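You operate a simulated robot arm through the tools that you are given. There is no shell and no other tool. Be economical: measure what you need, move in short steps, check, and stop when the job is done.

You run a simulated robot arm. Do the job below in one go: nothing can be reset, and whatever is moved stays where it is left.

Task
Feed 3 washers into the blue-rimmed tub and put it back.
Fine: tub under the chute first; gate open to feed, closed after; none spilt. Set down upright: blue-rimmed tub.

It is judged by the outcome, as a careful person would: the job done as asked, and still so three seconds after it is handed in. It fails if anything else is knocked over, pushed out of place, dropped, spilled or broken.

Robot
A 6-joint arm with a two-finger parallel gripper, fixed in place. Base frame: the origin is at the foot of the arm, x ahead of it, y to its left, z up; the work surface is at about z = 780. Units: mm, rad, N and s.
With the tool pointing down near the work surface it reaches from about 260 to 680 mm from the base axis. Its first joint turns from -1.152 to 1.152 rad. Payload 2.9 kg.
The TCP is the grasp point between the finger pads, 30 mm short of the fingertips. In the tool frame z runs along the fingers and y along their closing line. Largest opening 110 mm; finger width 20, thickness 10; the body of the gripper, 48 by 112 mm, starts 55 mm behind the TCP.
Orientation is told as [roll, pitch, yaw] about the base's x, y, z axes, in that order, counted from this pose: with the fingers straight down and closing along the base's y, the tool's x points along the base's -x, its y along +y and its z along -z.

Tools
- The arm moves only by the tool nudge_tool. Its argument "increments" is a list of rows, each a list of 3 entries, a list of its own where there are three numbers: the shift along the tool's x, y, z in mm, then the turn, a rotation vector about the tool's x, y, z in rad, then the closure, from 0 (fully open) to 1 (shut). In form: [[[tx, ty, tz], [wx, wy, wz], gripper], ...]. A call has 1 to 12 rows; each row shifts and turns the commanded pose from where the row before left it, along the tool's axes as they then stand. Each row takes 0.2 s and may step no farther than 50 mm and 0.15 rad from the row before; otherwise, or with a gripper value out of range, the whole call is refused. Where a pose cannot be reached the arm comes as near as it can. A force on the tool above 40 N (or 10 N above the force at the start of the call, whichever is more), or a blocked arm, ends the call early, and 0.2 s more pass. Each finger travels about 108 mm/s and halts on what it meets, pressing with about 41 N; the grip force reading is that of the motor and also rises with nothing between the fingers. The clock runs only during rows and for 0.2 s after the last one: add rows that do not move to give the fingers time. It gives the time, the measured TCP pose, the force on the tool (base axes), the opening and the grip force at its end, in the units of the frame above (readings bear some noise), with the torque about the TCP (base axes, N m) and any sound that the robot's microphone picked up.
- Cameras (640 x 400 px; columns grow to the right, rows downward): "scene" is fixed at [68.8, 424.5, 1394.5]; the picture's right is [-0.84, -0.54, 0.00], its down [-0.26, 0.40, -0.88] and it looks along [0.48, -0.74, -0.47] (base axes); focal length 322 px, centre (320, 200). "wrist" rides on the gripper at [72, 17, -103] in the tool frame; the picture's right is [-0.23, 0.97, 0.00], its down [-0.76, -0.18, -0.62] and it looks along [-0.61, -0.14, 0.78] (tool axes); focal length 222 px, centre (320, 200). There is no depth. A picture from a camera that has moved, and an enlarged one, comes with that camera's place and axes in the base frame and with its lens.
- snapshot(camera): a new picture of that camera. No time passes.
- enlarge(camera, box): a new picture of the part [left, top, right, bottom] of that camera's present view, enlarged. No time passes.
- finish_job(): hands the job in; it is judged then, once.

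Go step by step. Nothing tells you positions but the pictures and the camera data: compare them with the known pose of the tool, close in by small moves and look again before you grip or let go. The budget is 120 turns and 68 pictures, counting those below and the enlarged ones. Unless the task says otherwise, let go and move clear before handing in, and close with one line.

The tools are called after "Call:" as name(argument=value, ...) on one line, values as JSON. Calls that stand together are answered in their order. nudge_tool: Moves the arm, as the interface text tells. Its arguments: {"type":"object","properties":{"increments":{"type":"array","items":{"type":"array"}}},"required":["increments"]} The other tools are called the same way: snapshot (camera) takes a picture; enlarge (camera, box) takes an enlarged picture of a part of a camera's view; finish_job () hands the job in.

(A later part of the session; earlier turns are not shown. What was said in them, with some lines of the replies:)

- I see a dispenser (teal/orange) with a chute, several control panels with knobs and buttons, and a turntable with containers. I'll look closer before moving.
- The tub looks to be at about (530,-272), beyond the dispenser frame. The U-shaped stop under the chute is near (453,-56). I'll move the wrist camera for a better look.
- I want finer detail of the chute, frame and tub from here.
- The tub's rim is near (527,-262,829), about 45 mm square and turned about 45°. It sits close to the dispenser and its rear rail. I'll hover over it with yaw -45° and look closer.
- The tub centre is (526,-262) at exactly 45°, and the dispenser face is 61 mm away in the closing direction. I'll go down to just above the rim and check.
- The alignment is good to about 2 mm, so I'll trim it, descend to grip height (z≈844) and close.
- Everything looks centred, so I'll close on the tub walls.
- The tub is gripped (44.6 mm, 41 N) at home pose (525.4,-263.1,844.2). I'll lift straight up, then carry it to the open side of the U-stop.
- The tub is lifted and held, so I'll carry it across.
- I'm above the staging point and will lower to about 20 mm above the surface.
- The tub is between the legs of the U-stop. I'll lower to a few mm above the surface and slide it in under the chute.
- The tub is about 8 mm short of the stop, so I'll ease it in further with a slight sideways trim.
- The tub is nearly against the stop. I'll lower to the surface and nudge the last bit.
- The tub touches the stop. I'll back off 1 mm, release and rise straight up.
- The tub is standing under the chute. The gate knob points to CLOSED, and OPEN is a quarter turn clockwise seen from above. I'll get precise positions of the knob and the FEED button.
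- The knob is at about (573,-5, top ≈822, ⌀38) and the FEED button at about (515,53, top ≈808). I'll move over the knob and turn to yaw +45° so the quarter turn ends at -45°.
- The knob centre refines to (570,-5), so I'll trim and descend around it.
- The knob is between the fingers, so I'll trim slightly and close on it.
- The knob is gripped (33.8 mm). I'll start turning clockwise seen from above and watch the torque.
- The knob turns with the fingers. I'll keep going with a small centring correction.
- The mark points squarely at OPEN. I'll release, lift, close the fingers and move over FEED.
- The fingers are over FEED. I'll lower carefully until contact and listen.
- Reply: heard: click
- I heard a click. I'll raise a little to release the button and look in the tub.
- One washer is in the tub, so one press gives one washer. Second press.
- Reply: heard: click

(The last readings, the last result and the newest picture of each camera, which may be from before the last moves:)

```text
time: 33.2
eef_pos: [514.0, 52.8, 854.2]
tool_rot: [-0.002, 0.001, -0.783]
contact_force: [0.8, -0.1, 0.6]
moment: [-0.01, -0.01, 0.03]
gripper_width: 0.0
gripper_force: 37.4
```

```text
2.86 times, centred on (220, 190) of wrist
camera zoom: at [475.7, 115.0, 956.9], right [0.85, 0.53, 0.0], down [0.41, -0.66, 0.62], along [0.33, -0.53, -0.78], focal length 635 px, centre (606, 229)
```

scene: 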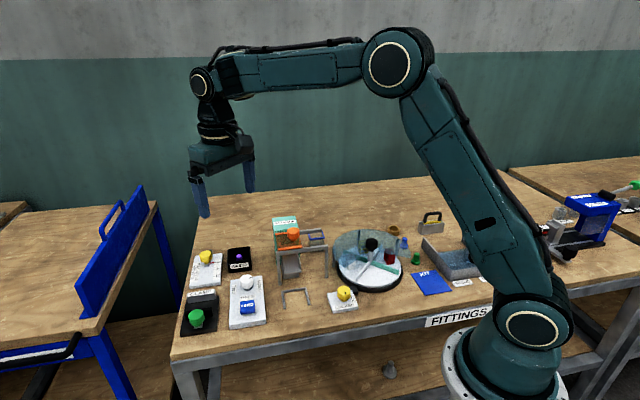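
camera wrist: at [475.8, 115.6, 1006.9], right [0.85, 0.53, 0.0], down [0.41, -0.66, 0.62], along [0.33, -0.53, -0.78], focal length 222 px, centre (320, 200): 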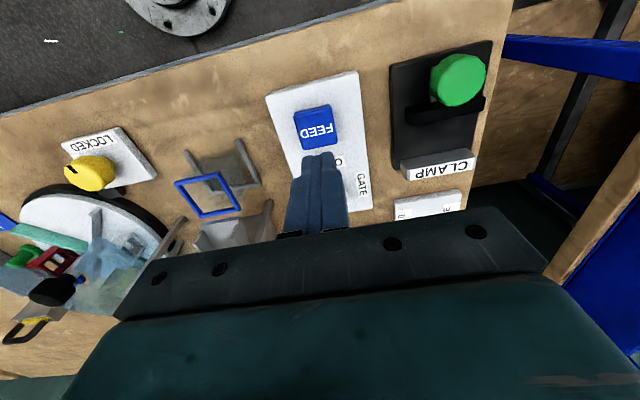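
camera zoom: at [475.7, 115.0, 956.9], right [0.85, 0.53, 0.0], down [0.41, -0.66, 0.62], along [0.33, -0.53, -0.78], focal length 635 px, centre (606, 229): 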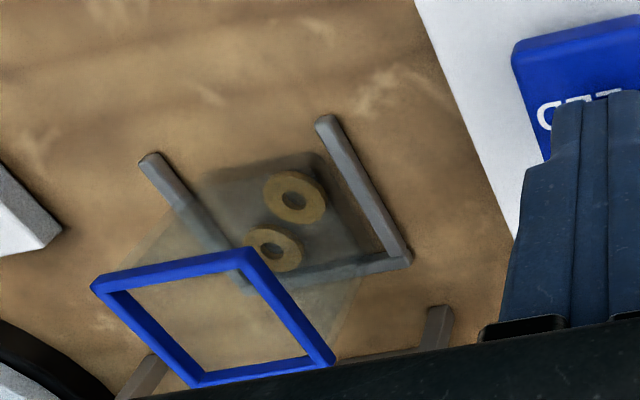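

Two washers are in. Third press.

Call:
nudge_tool(increments=[[[0, 0, 10], [0, 0, 0], 1], [[0, 0, 2], [0, 0, 0], 1]])

```text
time: 33.8
eef_pos: [512.7, 52.6, 842.4]
tool_rot: [-0.001, -0.001, -0.784]
contact_force: [-0.7, -0.2, 2.4]
moment: [-0.04, 0.03, 0.01]
gripper_width: 0.0
gripper_force: 38.0
heard: click
```

Call:
nudge_tool(increments=[[[0, 0, -12], [0, 0, 0], 1], [[0, 0, 0], [0, 0, 0], 1], [[0, 0, 0], [0, 0, 0], 1], [[0, 0, 0], [0, 0, 0], 1]])

Call:
enlarge(camera="wrist", box=[140, 120, 300, 260])

```text
time: 34.8
eef_pos: [514.1, 52.1, 854.5]
tool_rot: [0.0, 0.0, -0.784]
contact_force: [0.2, 0.1, -0.2]
moment: [0.01, 0.0, 0.0]
gripper_width: 0.0
gripper_force: 38.0
```

```text
2.86 times, centred on (220, 190) of wrist
camera zoom: at [475.4, 115.2, 957.4], right [0.85, 0.53, 0.0], down [0.41, -0.66, 0.62], along [0.33, -0.53, -0.78], focal length 635 px, centre (606, 229)
```

zoom: 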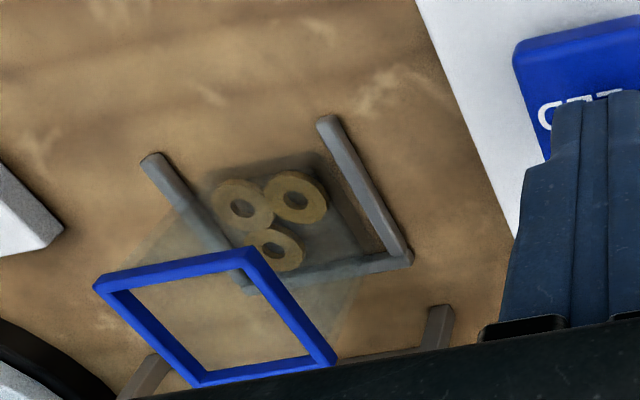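

Three washers are in the tub. Now I'll go back to the knob at yaw -45° to close the gate.

Call:
nudge_tool(increments=[[[0, 0, -50], [0, 0, 0], 1], [[-39, -1.6, 0], [0, 0, 0], 0.3], [[-38, -1.6, 0], [0, 0, 0], 0.3], [[0, 0, 0], [0, 0, 0], 0.3], [[0, 0, 20], [0, 0, 0], 0.3], [[0, 0, 0], [0, 0, 0], 0.3]])

Call:
snapshot(camera="wrist")

```text
time: 36.2
eef_pos: [567.3, -4.3, 883.4]
tool_rot: [0.002, 0.0, -0.783]
contact_force: [1.2, -0.5, -0.6]
moment: [-0.04, 0.0, -0.05]
gripper_width: 77.1
gripper_force: 0.1
```

```text
24 pictures are left
camera wrist: at [528.4, 58.7, 987.6], right [0.85, 0.53, 0.0], down [0.41, -0.66, 0.62], along [0.33, -0.53, -0.78], focal length 222 px, centre (320, 200)
```

wrist: 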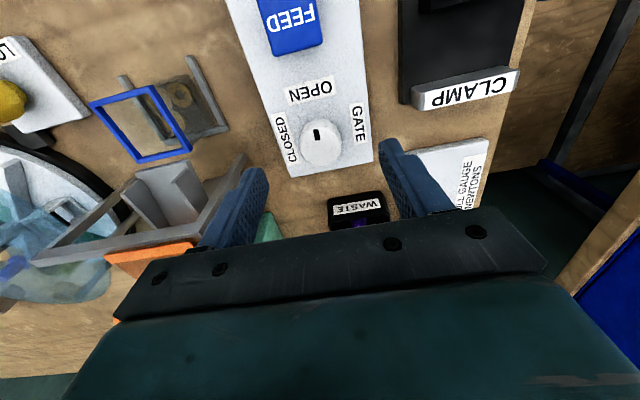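

The knob lies between the fingers, so I'll descend and grip it.

Call:
nudge_tool(increments=[[[0, 0, 30], [0, 0, 0], 0.3], [[0, 0, 19], [0, 0, 0], 0.3], [[0, 0, 0], [0, 0, 0], 0.5], [[0, 0, 0], [0, 0, 0], 0.75], [[0, 0, 0], [0, 0, 0], 0.75]])

```text
time: 37.4
eef_pos: [567.2, -3.2, 834.6]
tool_rot: [0.0, 0.0, -0.785]
contact_force: [2.7, 1.3, -3.0]
moment: [-0.04, -0.13, -0.02]
gripper_width: 33.5
gripper_force: 44.7
```

Call:
nudge_tool(increments=[[[0, 0, 0], [0, 0, -0.1], 0.75], [[0, 0, 0], [0, 0, -0.1], 0.75], [[0, 0, 0], [0, 0, -0.1], 0.75], [[0, 0, 0], [0, 0, -0.1], 0.75]])

```text
time: 38.4
eef_pos: [567.2, -4.4, 834.9]
tool_rot: [0.0, 0.001, -0.383]
contact_force: [-1.7, -2.5, 6.0]
moment: [-0.06, -0.29, 0.01]
gripper_width: 33.4
gripper_force: 44.9
```

Call:
nudge_tool(increments=[[[0, 0, 0], [0, 0, -0.1], 0.75], [[0, 0, 0], [0, 0, -0.1], 0.75], [[0, 0, 0], [0, 0, -0.1], 0.75], [[0, 0, 0], [0, 0, -0.1], 0.75]])

```text
time: 39.4
eef_pos: [566.3, -4.6, 836.1]
tool_rot: [0.0, 0.0, 0.017]
contact_force: [2.6, -9.6, 9.0]
moment: [-0.12, 1.11, 0.0]
gripper_width: 33.8
gripper_force: 44.9
```

Call:
nudge_tool(increments=[[[-0.3, -0.8, -0.6], [0, 0, -0.1], 0.75], [[0, 0, 0], [0, 0, -0.1], 0.75], [[0, 0, 0], [0, 0, -0.1], 0.75]])

Call:
enlarge(camera="wrist", box=[240, 80, 400, 230])

```text
time: 40.2
eef_pos: [565.6, -5.5, 835.5]
tool_rot: [0.0, 0.0, 0.318]
contact_force: [0.0, -13.0, 0.4]
moment: [0.14, -1.32, -0.03]
gripper_width: 33.7
gripper_force: 44.7
```

```text
2.67 times, centred on (320, 155) of wrist
camera zoom: at [493.3, -12.4, 938.5], right [-0.09, 1.0, 0.0], down [0.78, 0.07, 0.62], along [0.62, 0.05, -0.78], focal length 592 px, centre (320, 320)
```

zoom: 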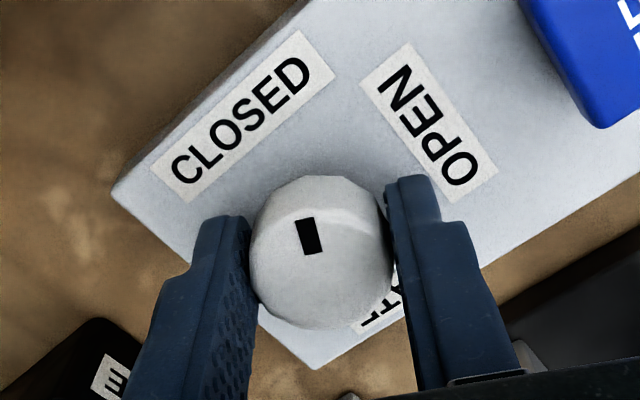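

Call:
nudge_tool(increments=[[[0.3, -1.1, 0], [0, 0, -0.1], 0.75], [[0, 0, 0], [0, 0, -0.1], 0.75]])

```text
time: 40.8
eef_pos: [566.8, -5.8, 834.9]
tool_rot: [0.0, -0.001, 0.517]
contact_force: [9.1, -8.1, -3.5]
moment: [-0.49, 0.32, -0.01]
gripper_width: 33.7
gripper_force: 44.4
```

Call:
nudge_tool(increments=[[[-0.4, -0.9, 0], [0, 0, -0.09], 0.75], [[0, 0, 0], [0, 0, -0.09], 0.75], [[0, 0, 0], [0, 0, -0.09], 0.75], [[0, 0, 0], [0, 0, 0], 0.75]])

Call:
enlarge(camera="wrist", box=[240, 80, 400, 230])

```text
time: 41.8
eef_pos: [567.3, -6.7, 835.3]
tool_rot: [0.002, 0.003, 0.789]
contact_force: [-3.9, -0.9, -2.3]
moment: [0.58, -0.57, -0.11]
gripper_width: 33.5
gripper_force: 45.2
```

```text
2.67 times, centred on (320, 155) of wrist
camera zoom: at [505.1, -46.1, 938.7], right [-0.53, 0.85, 0.0], down [0.66, 0.41, 0.62], along [0.53, 0.33, -0.78], focal length 592 px, centre (320, 320)
```

zoom: 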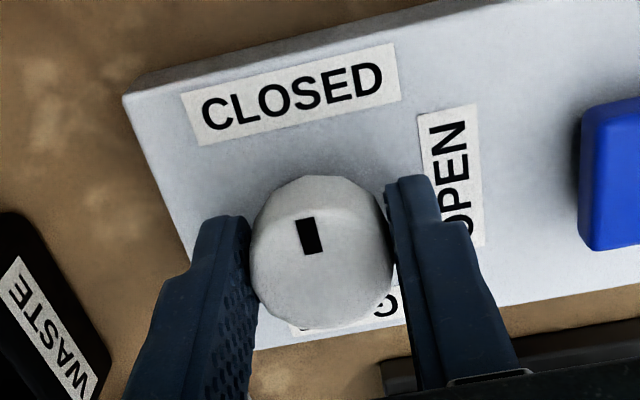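

The mark points to CLOSED as at the start. I'll release, rise and turn back to yaw -45°.

Call:
nudge_tool(increments=[[[0, 0, 0], [0, 0, 0], 0.6], [[0, 0, 0], [0, 0, 0], 0.4], [[0, 0, 0], [0, 0, 0], 0.3], [[0, 0, -30], [0, 0, 0], 0.3], [[0, 0, -45], [0, 0, 0], 0.3], [[0, 0, -45], [0, 0, 0], 0.3], [[0, 0, -40], [0, 0, 0], 0.3]])

Call:
nudge_tool(increments=[[[0, 0, 0], [0, 0, 0.131], 0.3], [[0, 0, 0], [0, 0, 0.131], 0.3], [[0, 0, 0], [0, 0, 0.131], 0.3], [[0, 0, 0], [0, 0, 0.131], 0.3], [[0, 0, 0], [0, 0, 0.131], 0.3], [[0, 0, 0], [0, 0, 0.131], 0.3], [[0, 0, 0], [0, 0, 0.131], 0.3], [[0, 0, 0], [0, 0, 0.131], 0.3], [[0, 0, 0], [0, 0, 0.131], 0.3], [[0, 0, 0], [0, 0, 0.131], 0.3], [[0, 0, 0], [0, 0, 0.131], 0.3], [[0, 0, 0], [0, 0, 0.13], 0.3]])

Call:
enlarge(camera="scene", box=[190, 215, 350, 335])

```text
time: 43.4
eef_pos: [565.1, -6.2, 996.4]
tool_rot: [0.001, 0.001, 0.786]
contact_force: [0.1, 0.5, -0.2]
moment: [0.03, 0.01, 0.02]
gripper_width: 77.0
gripper_force: 0.1
```

```text
time: 46.0
eef_pos: [567.2, -6.0, 995.6]
tool_rot: [-0.001, 0.0, -0.785]
contact_force: [0.4, 0.0, 0.5]
moment: [-0.02, 0.02, 0.0]
gripper_width: 77.0
gripper_force: 0.0
```

```text
3.33 times, centred on (270, 275) of scene
camera zoom: at [68.8, 424.5, 1394.5], right [-0.84, -0.54, 0.0], down [-0.26, 0.4, -0.88], along [0.48, -0.74, -0.47], focal length 1072 px, centre (487, -50)
```

zoom: 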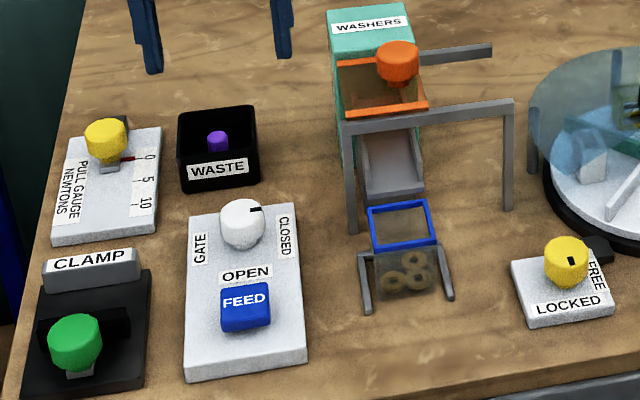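

The gate is closed and three washers are visible in the tub. I'll move back over the tub.

Call:
nudge_tool(increments=[[[14.6, -38.7, 0], [0, 0, 0], 0.3], [[14.6, -38.7, 0], [0, 0, 0], 0.3], [[14.6, -38.7, 0], [0, 0, 0], 0.3], [[0, 0, 45], [0, 0, 0], 0.3], [[0, 0, 45], [0, 0, 0], 0.3], [[0, 0, 25], [0, 0, 0], 0.3], [[0, 0, 0], [0, 0, 0], 0.3]])

Call:
snapshot(camera="wrist")

```text
time: 47.6
eef_pos: [454.7, -58.1, 879.7]
tool_rot: [0.0, 0.0, -0.786]
contact_force: [-0.5, 0.1, 0.5]
moment: [-0.02, 0.0, 0.0]
gripper_width: 76.8
gripper_force: 0.0
```

```text
20 pictures are left
camera wrist: at [415.6, 5.5, 982.8], right [0.85, 0.53, 0.0], down [0.41, -0.66, 0.62], along [0.33, -0.53, -0.78], focal length 222 px, centre (320, 200)
```

wrist: 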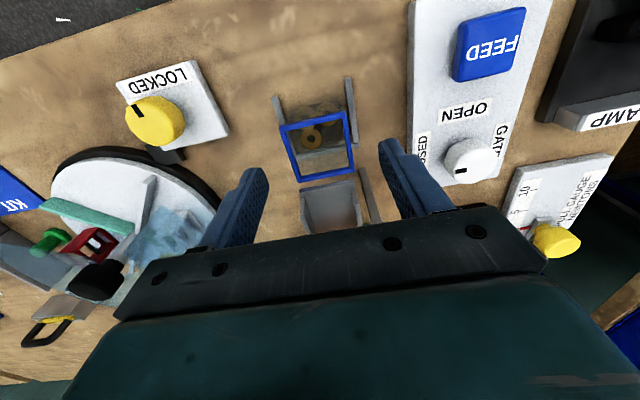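

The tub is centred between the fingers. I'll lower, grip and lift gently a little.

Call:
nudge_tool(increments=[[[1, 0, 18], [0, 0, 0], 0.3], [[0, 0, 17], [0, 0, 0], 0.3], [[0, 0, 0], [0, 0, 0], 0.45], [[0, 0, 0], [0, 0, 0], 0.55], [[0, 0, 0], [0, 0, 0], 0.7], [[0, 0, 0], [0, 0, 0], 0.7]])

Call:
snapshot(camera="wrist")

```text
time: 49.0
eef_pos: [453.4, -57.1, 845.9]
tool_rot: [0.001, 0.001, -0.786]
contact_force: [-0.2, 0.1, -0.6]
moment: [0.03, 0.04, -0.01]
gripper_width: 44.7
gripper_force: 41.3
```

```text
19 pictures are left
camera wrist: at [415.3, 5.9, 948.5], right [0.85, 0.53, 0.0], down [0.41, -0.66, 0.62], along [0.33, -0.53, -0.78], focal length 222 px, centre (320, 200)
```

wrist: 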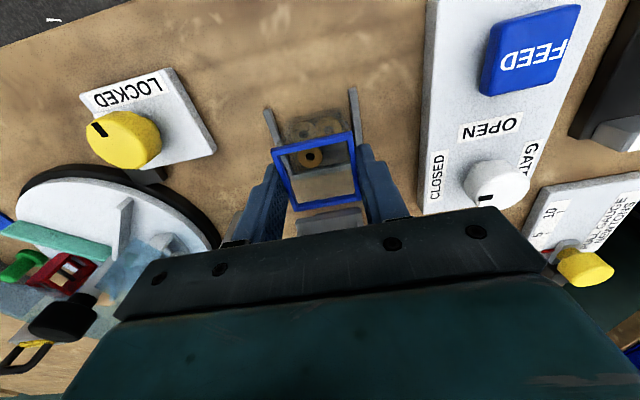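

The tub is gripped. I'll lift clear of the stop, back out from under the chute and rise smoothly.

Call:
nudge_tool(increments=[[[0, 0, -4], [0, 0, 0], 0.7], [[8, 0, 0], [0, 0, 0], 0.7], [[12, 0, 0], [0, 0, 0], 0.7], [[12, 0, 0], [0, 0, 0], 0.7], [[0, 0, -20], [0, 0, 0], 0.7], [[0, 0, -30], [0, 0, 0], 0.7], [[0, 0, -35], [0, 0, 0], 0.7], [[0, 0, -35], [0, 0, 0], 0.7], [[0, 0, -35], [0, 0, 0], 0.7], [[0, 0, -30], [0, 0, 0], 0.7], [[0, 0, -20], [0, 0, 0], 0.7]])

Call:
snapshot(camera="wrist")

```text
time: 51.4
eef_pos: [431.5, -33.9, 1055.5]
tool_rot: [0.001, 0.0, -0.785]
contact_force: [0.6, -0.5, -0.6]
moment: [0.01, -0.04, -0.01]
gripper_width: 44.4
gripper_force: 40.9
```

```text
18 pictures are left
camera wrist: at [392.5, 28.7, 1157.8], right [0.85, 0.53, 0.0], down [0.41, -0.66, 0.62], along [0.33, -0.53, -0.78], focal length 222 px, centre (320, 200)
```

wrist: 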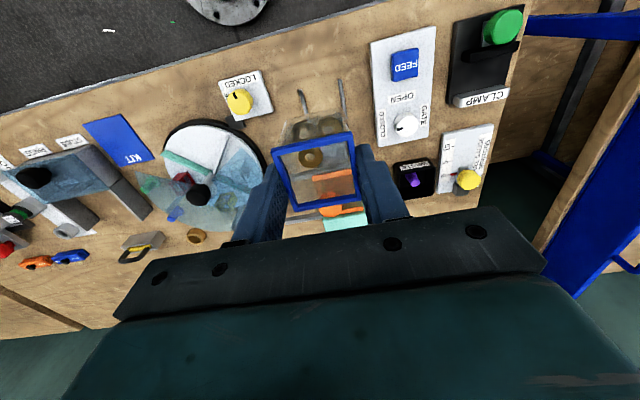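

All three washers are aboard. I'll carry the tub back over its home spot.

Call:
nudge_tool(increments=[[[-15, -6.3, 0], [0, 0, 0], 0.7], [[-33, -13.8, 0], [0, 0, 0], 0.7], [[-33, -13.8, 0], [0, 0, 0], 0.7], [[-33, -13.8, 0], [0, 0, 0], 0.7], [[-33, -13.8, 0], [0, 0, 0], 0.7], [[-33, -13.8, 0], [0, 0, 0], 0.7], [[-33, -13.8, 0], [0, 0, 0], 0.7], [[-15.5, -6.6, 0], [0, 0, 0], 0.7], [[0, 0, 0], [0, 0, 0], 0.7]])

Call:
nudge_tool(increments=[[[0, 0, 0], [0, 0, 0], 0.7]])

```text
time: 53.4
eef_pos: [524.3, -264.0, 1055.5]
tool_rot: [0.0, 0.0, -0.786]
contact_force: [0.5, -0.6, -0.8]
moment: [0.0, 0.01, -0.01]
gripper_width: 44.5
gripper_force: 41.2
```

```text
time: 53.8
eef_pos: [524.9, -263.5, 1054.0]
tool_rot: [0.0, 0.0, -0.785]
contact_force: [-0.8, 0.0, -0.5]
moment: [0.0, 0.01, -0.04]
gripper_width: 44.4
gripper_force: 40.8
```

The tub is over home. I'll lower it, slowing near the surface.

Call:
nudge_tool(increments=[[[0, 0, 25], [0, 0, 0], 0.7], [[0, 0, 40], [0, 0, 0], 0.7], [[0, 0, 40], [0, 0, 0], 0.7], [[0, 0, 40], [0, 0, 0], 0.7], [[0, 0, 30], [0, 0, 0], 0.7], [[0, 0, 15], [0, 0, 0], 0.7], [[0, 0, 10], [0, 0, 0], 0.7], [[0, 0, 0], [0, 0, 0], 0.7]])

Call:
snapshot(camera="wrist")

```text
time: 55.6
eef_pos: [524.1, -263.6, 854.1]
tool_rot: [0.0, 0.0, -0.784]
contact_force: [0.3, 0.3, -0.6]
moment: [0.02, 0.0, 0.0]
gripper_width: 44.5
gripper_force: 41.1
```

```text
17 pictures are left
camera wrist: at [485.7, -201.3, 957.6], right [0.85, 0.53, 0.0], down [0.41, -0.66, 0.62], along [0.33, -0.53, -0.78], focal length 222 px, centre (320, 200)
```

wrist: 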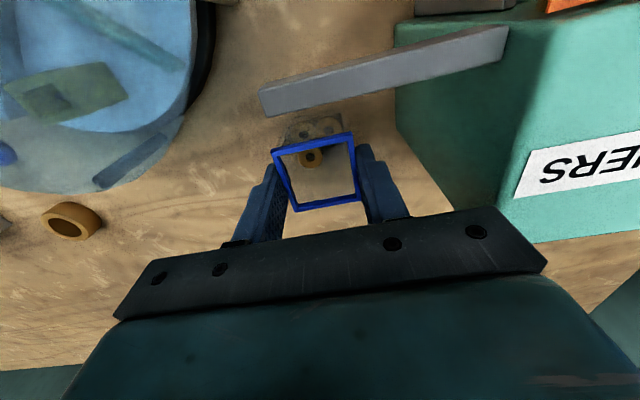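

Call:
nudge_tool(increments=[[[0, 0, 4], [0, 0, 0], 0.7], [[0, 0, 3], [0, 0, 0], 0.7], [[0, 0, 1], [0, 0, 0], 0.7], [[0, 0, 1], [0, 0, 0], 0.7], [[0, 0, 0], [0, 0, 0], 0.7]])

```text
time: 56.8
eef_pos: [525.0, -262.4, 846.3]
tool_rot: [-0.001, 0.001, -0.785]
contact_force: [0.1, 0.1, -0.9]
moment: [0.0, 0.0, -0.02]
gripper_width: 44.7
gripper_force: 40.9
```

Call:
nudge_tool(increments=[[[0, 0, 0.6], [0, 0, 0], 0.7], [[0, 0, 0.6], [0, 0, 0], 0.7], [[0, 0, 0], [0, 0, 0], 0.7]])

```text
time: 57.6
eef_pos: [525.1, -263.9, 845.0]
tool_rot: [0.0, 0.0, -0.787]
contact_force: [-1.2, 1.1, 7.2]
moment: [0.06, 0.15, 0.02]
gripper_width: 44.7
gripper_force: 41.7
```

The tub has touched down (7 N). I'll open the fingers to the earlier width and rise clear.

Call:
nudge_tool(increments=[[[0, 0, 0], [0, 0, 0], 0.6], [[0, 0, 0], [0, 0, 0], 0.5], [[0, 0, 0], [0, 0, 0], 0.4], [[0, 0, 0], [0, 0, 0], 0.3], [[0, 0, -20], [0, 0, 0], 0.3], [[0, 0, -40], [0, 0, 0], 0.3], [[0, 0, -45], [0, 0, 0], 0.3], [[0, 0, -45], [0, 0, 0], 0.3], [[0, 0, -45], [0, 0, 0], 0.3]])

Call:
enlarge(camera="wrist", box=[260, 20, 460, 145])

Call:
snapshot(camera="scene")

Call:
enlarge(camera="scene", box=[180, 200, 380, 330])

```text
time: 59.6
eef_pos: [524.3, -262.2, 1039.2]
tool_rot: [0.0, -0.001, -0.786]
contact_force: [-0.3, 0.1, 0.1]
moment: [-0.02, -0.01, 0.0]
gripper_width: 76.9
gripper_force: 0.0
```

```text
3.20 times, centred on (360, 82) of wrist
camera zoom: at [486.8, -200.1, 1142.1], right [0.85, 0.53, 0.0], down [0.41, -0.66, 0.62], along [0.33, -0.53, -0.78], focal length 711 px, centre (192, 576)
```

zoom: 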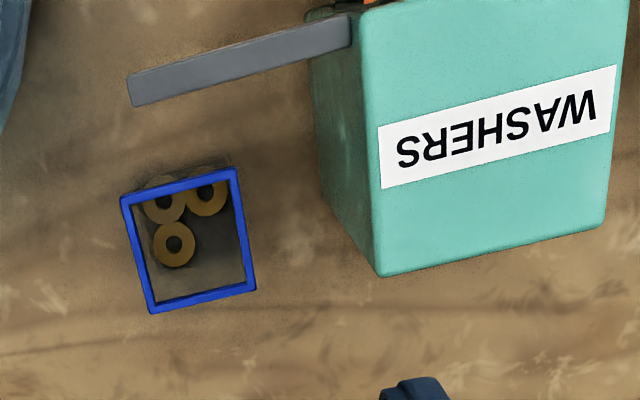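

```text
15 pictures are left
```

scene: 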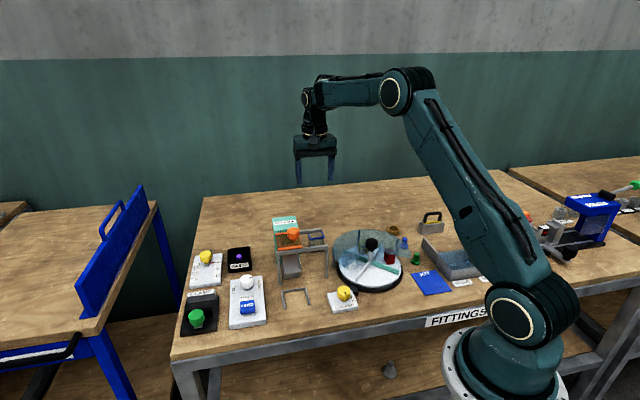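

```text
3.08 times, centred on (280, 265) of scene
camera zoom: at [68.8, 424.5, 1394.5], right [-0.84, -0.54, 0.0], down [-0.26, 0.4, -0.88], along [0.48, -0.74, -0.47], focal length 989 px, centre (443, 0)
```

zoom: 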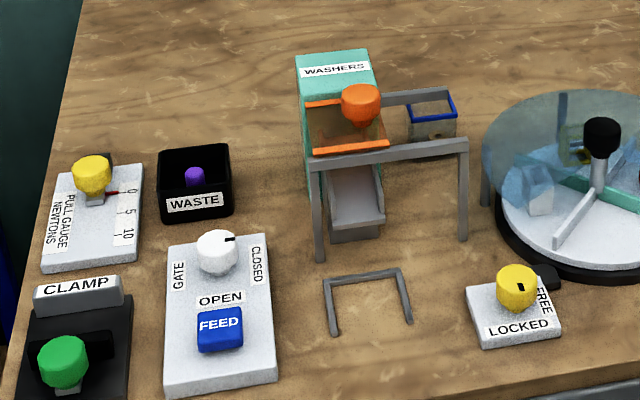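

The tub stands upright at its original spot with three washers in it. The gate is closed, nothing else has moved and the arm is clear, so I'll hand in.

Call:
finish_job()

```text
The job is handed in.
```

The blue-rimmed tub is back at its original spot, upright with three washers in it; the gate is closed and nothing was spilt.
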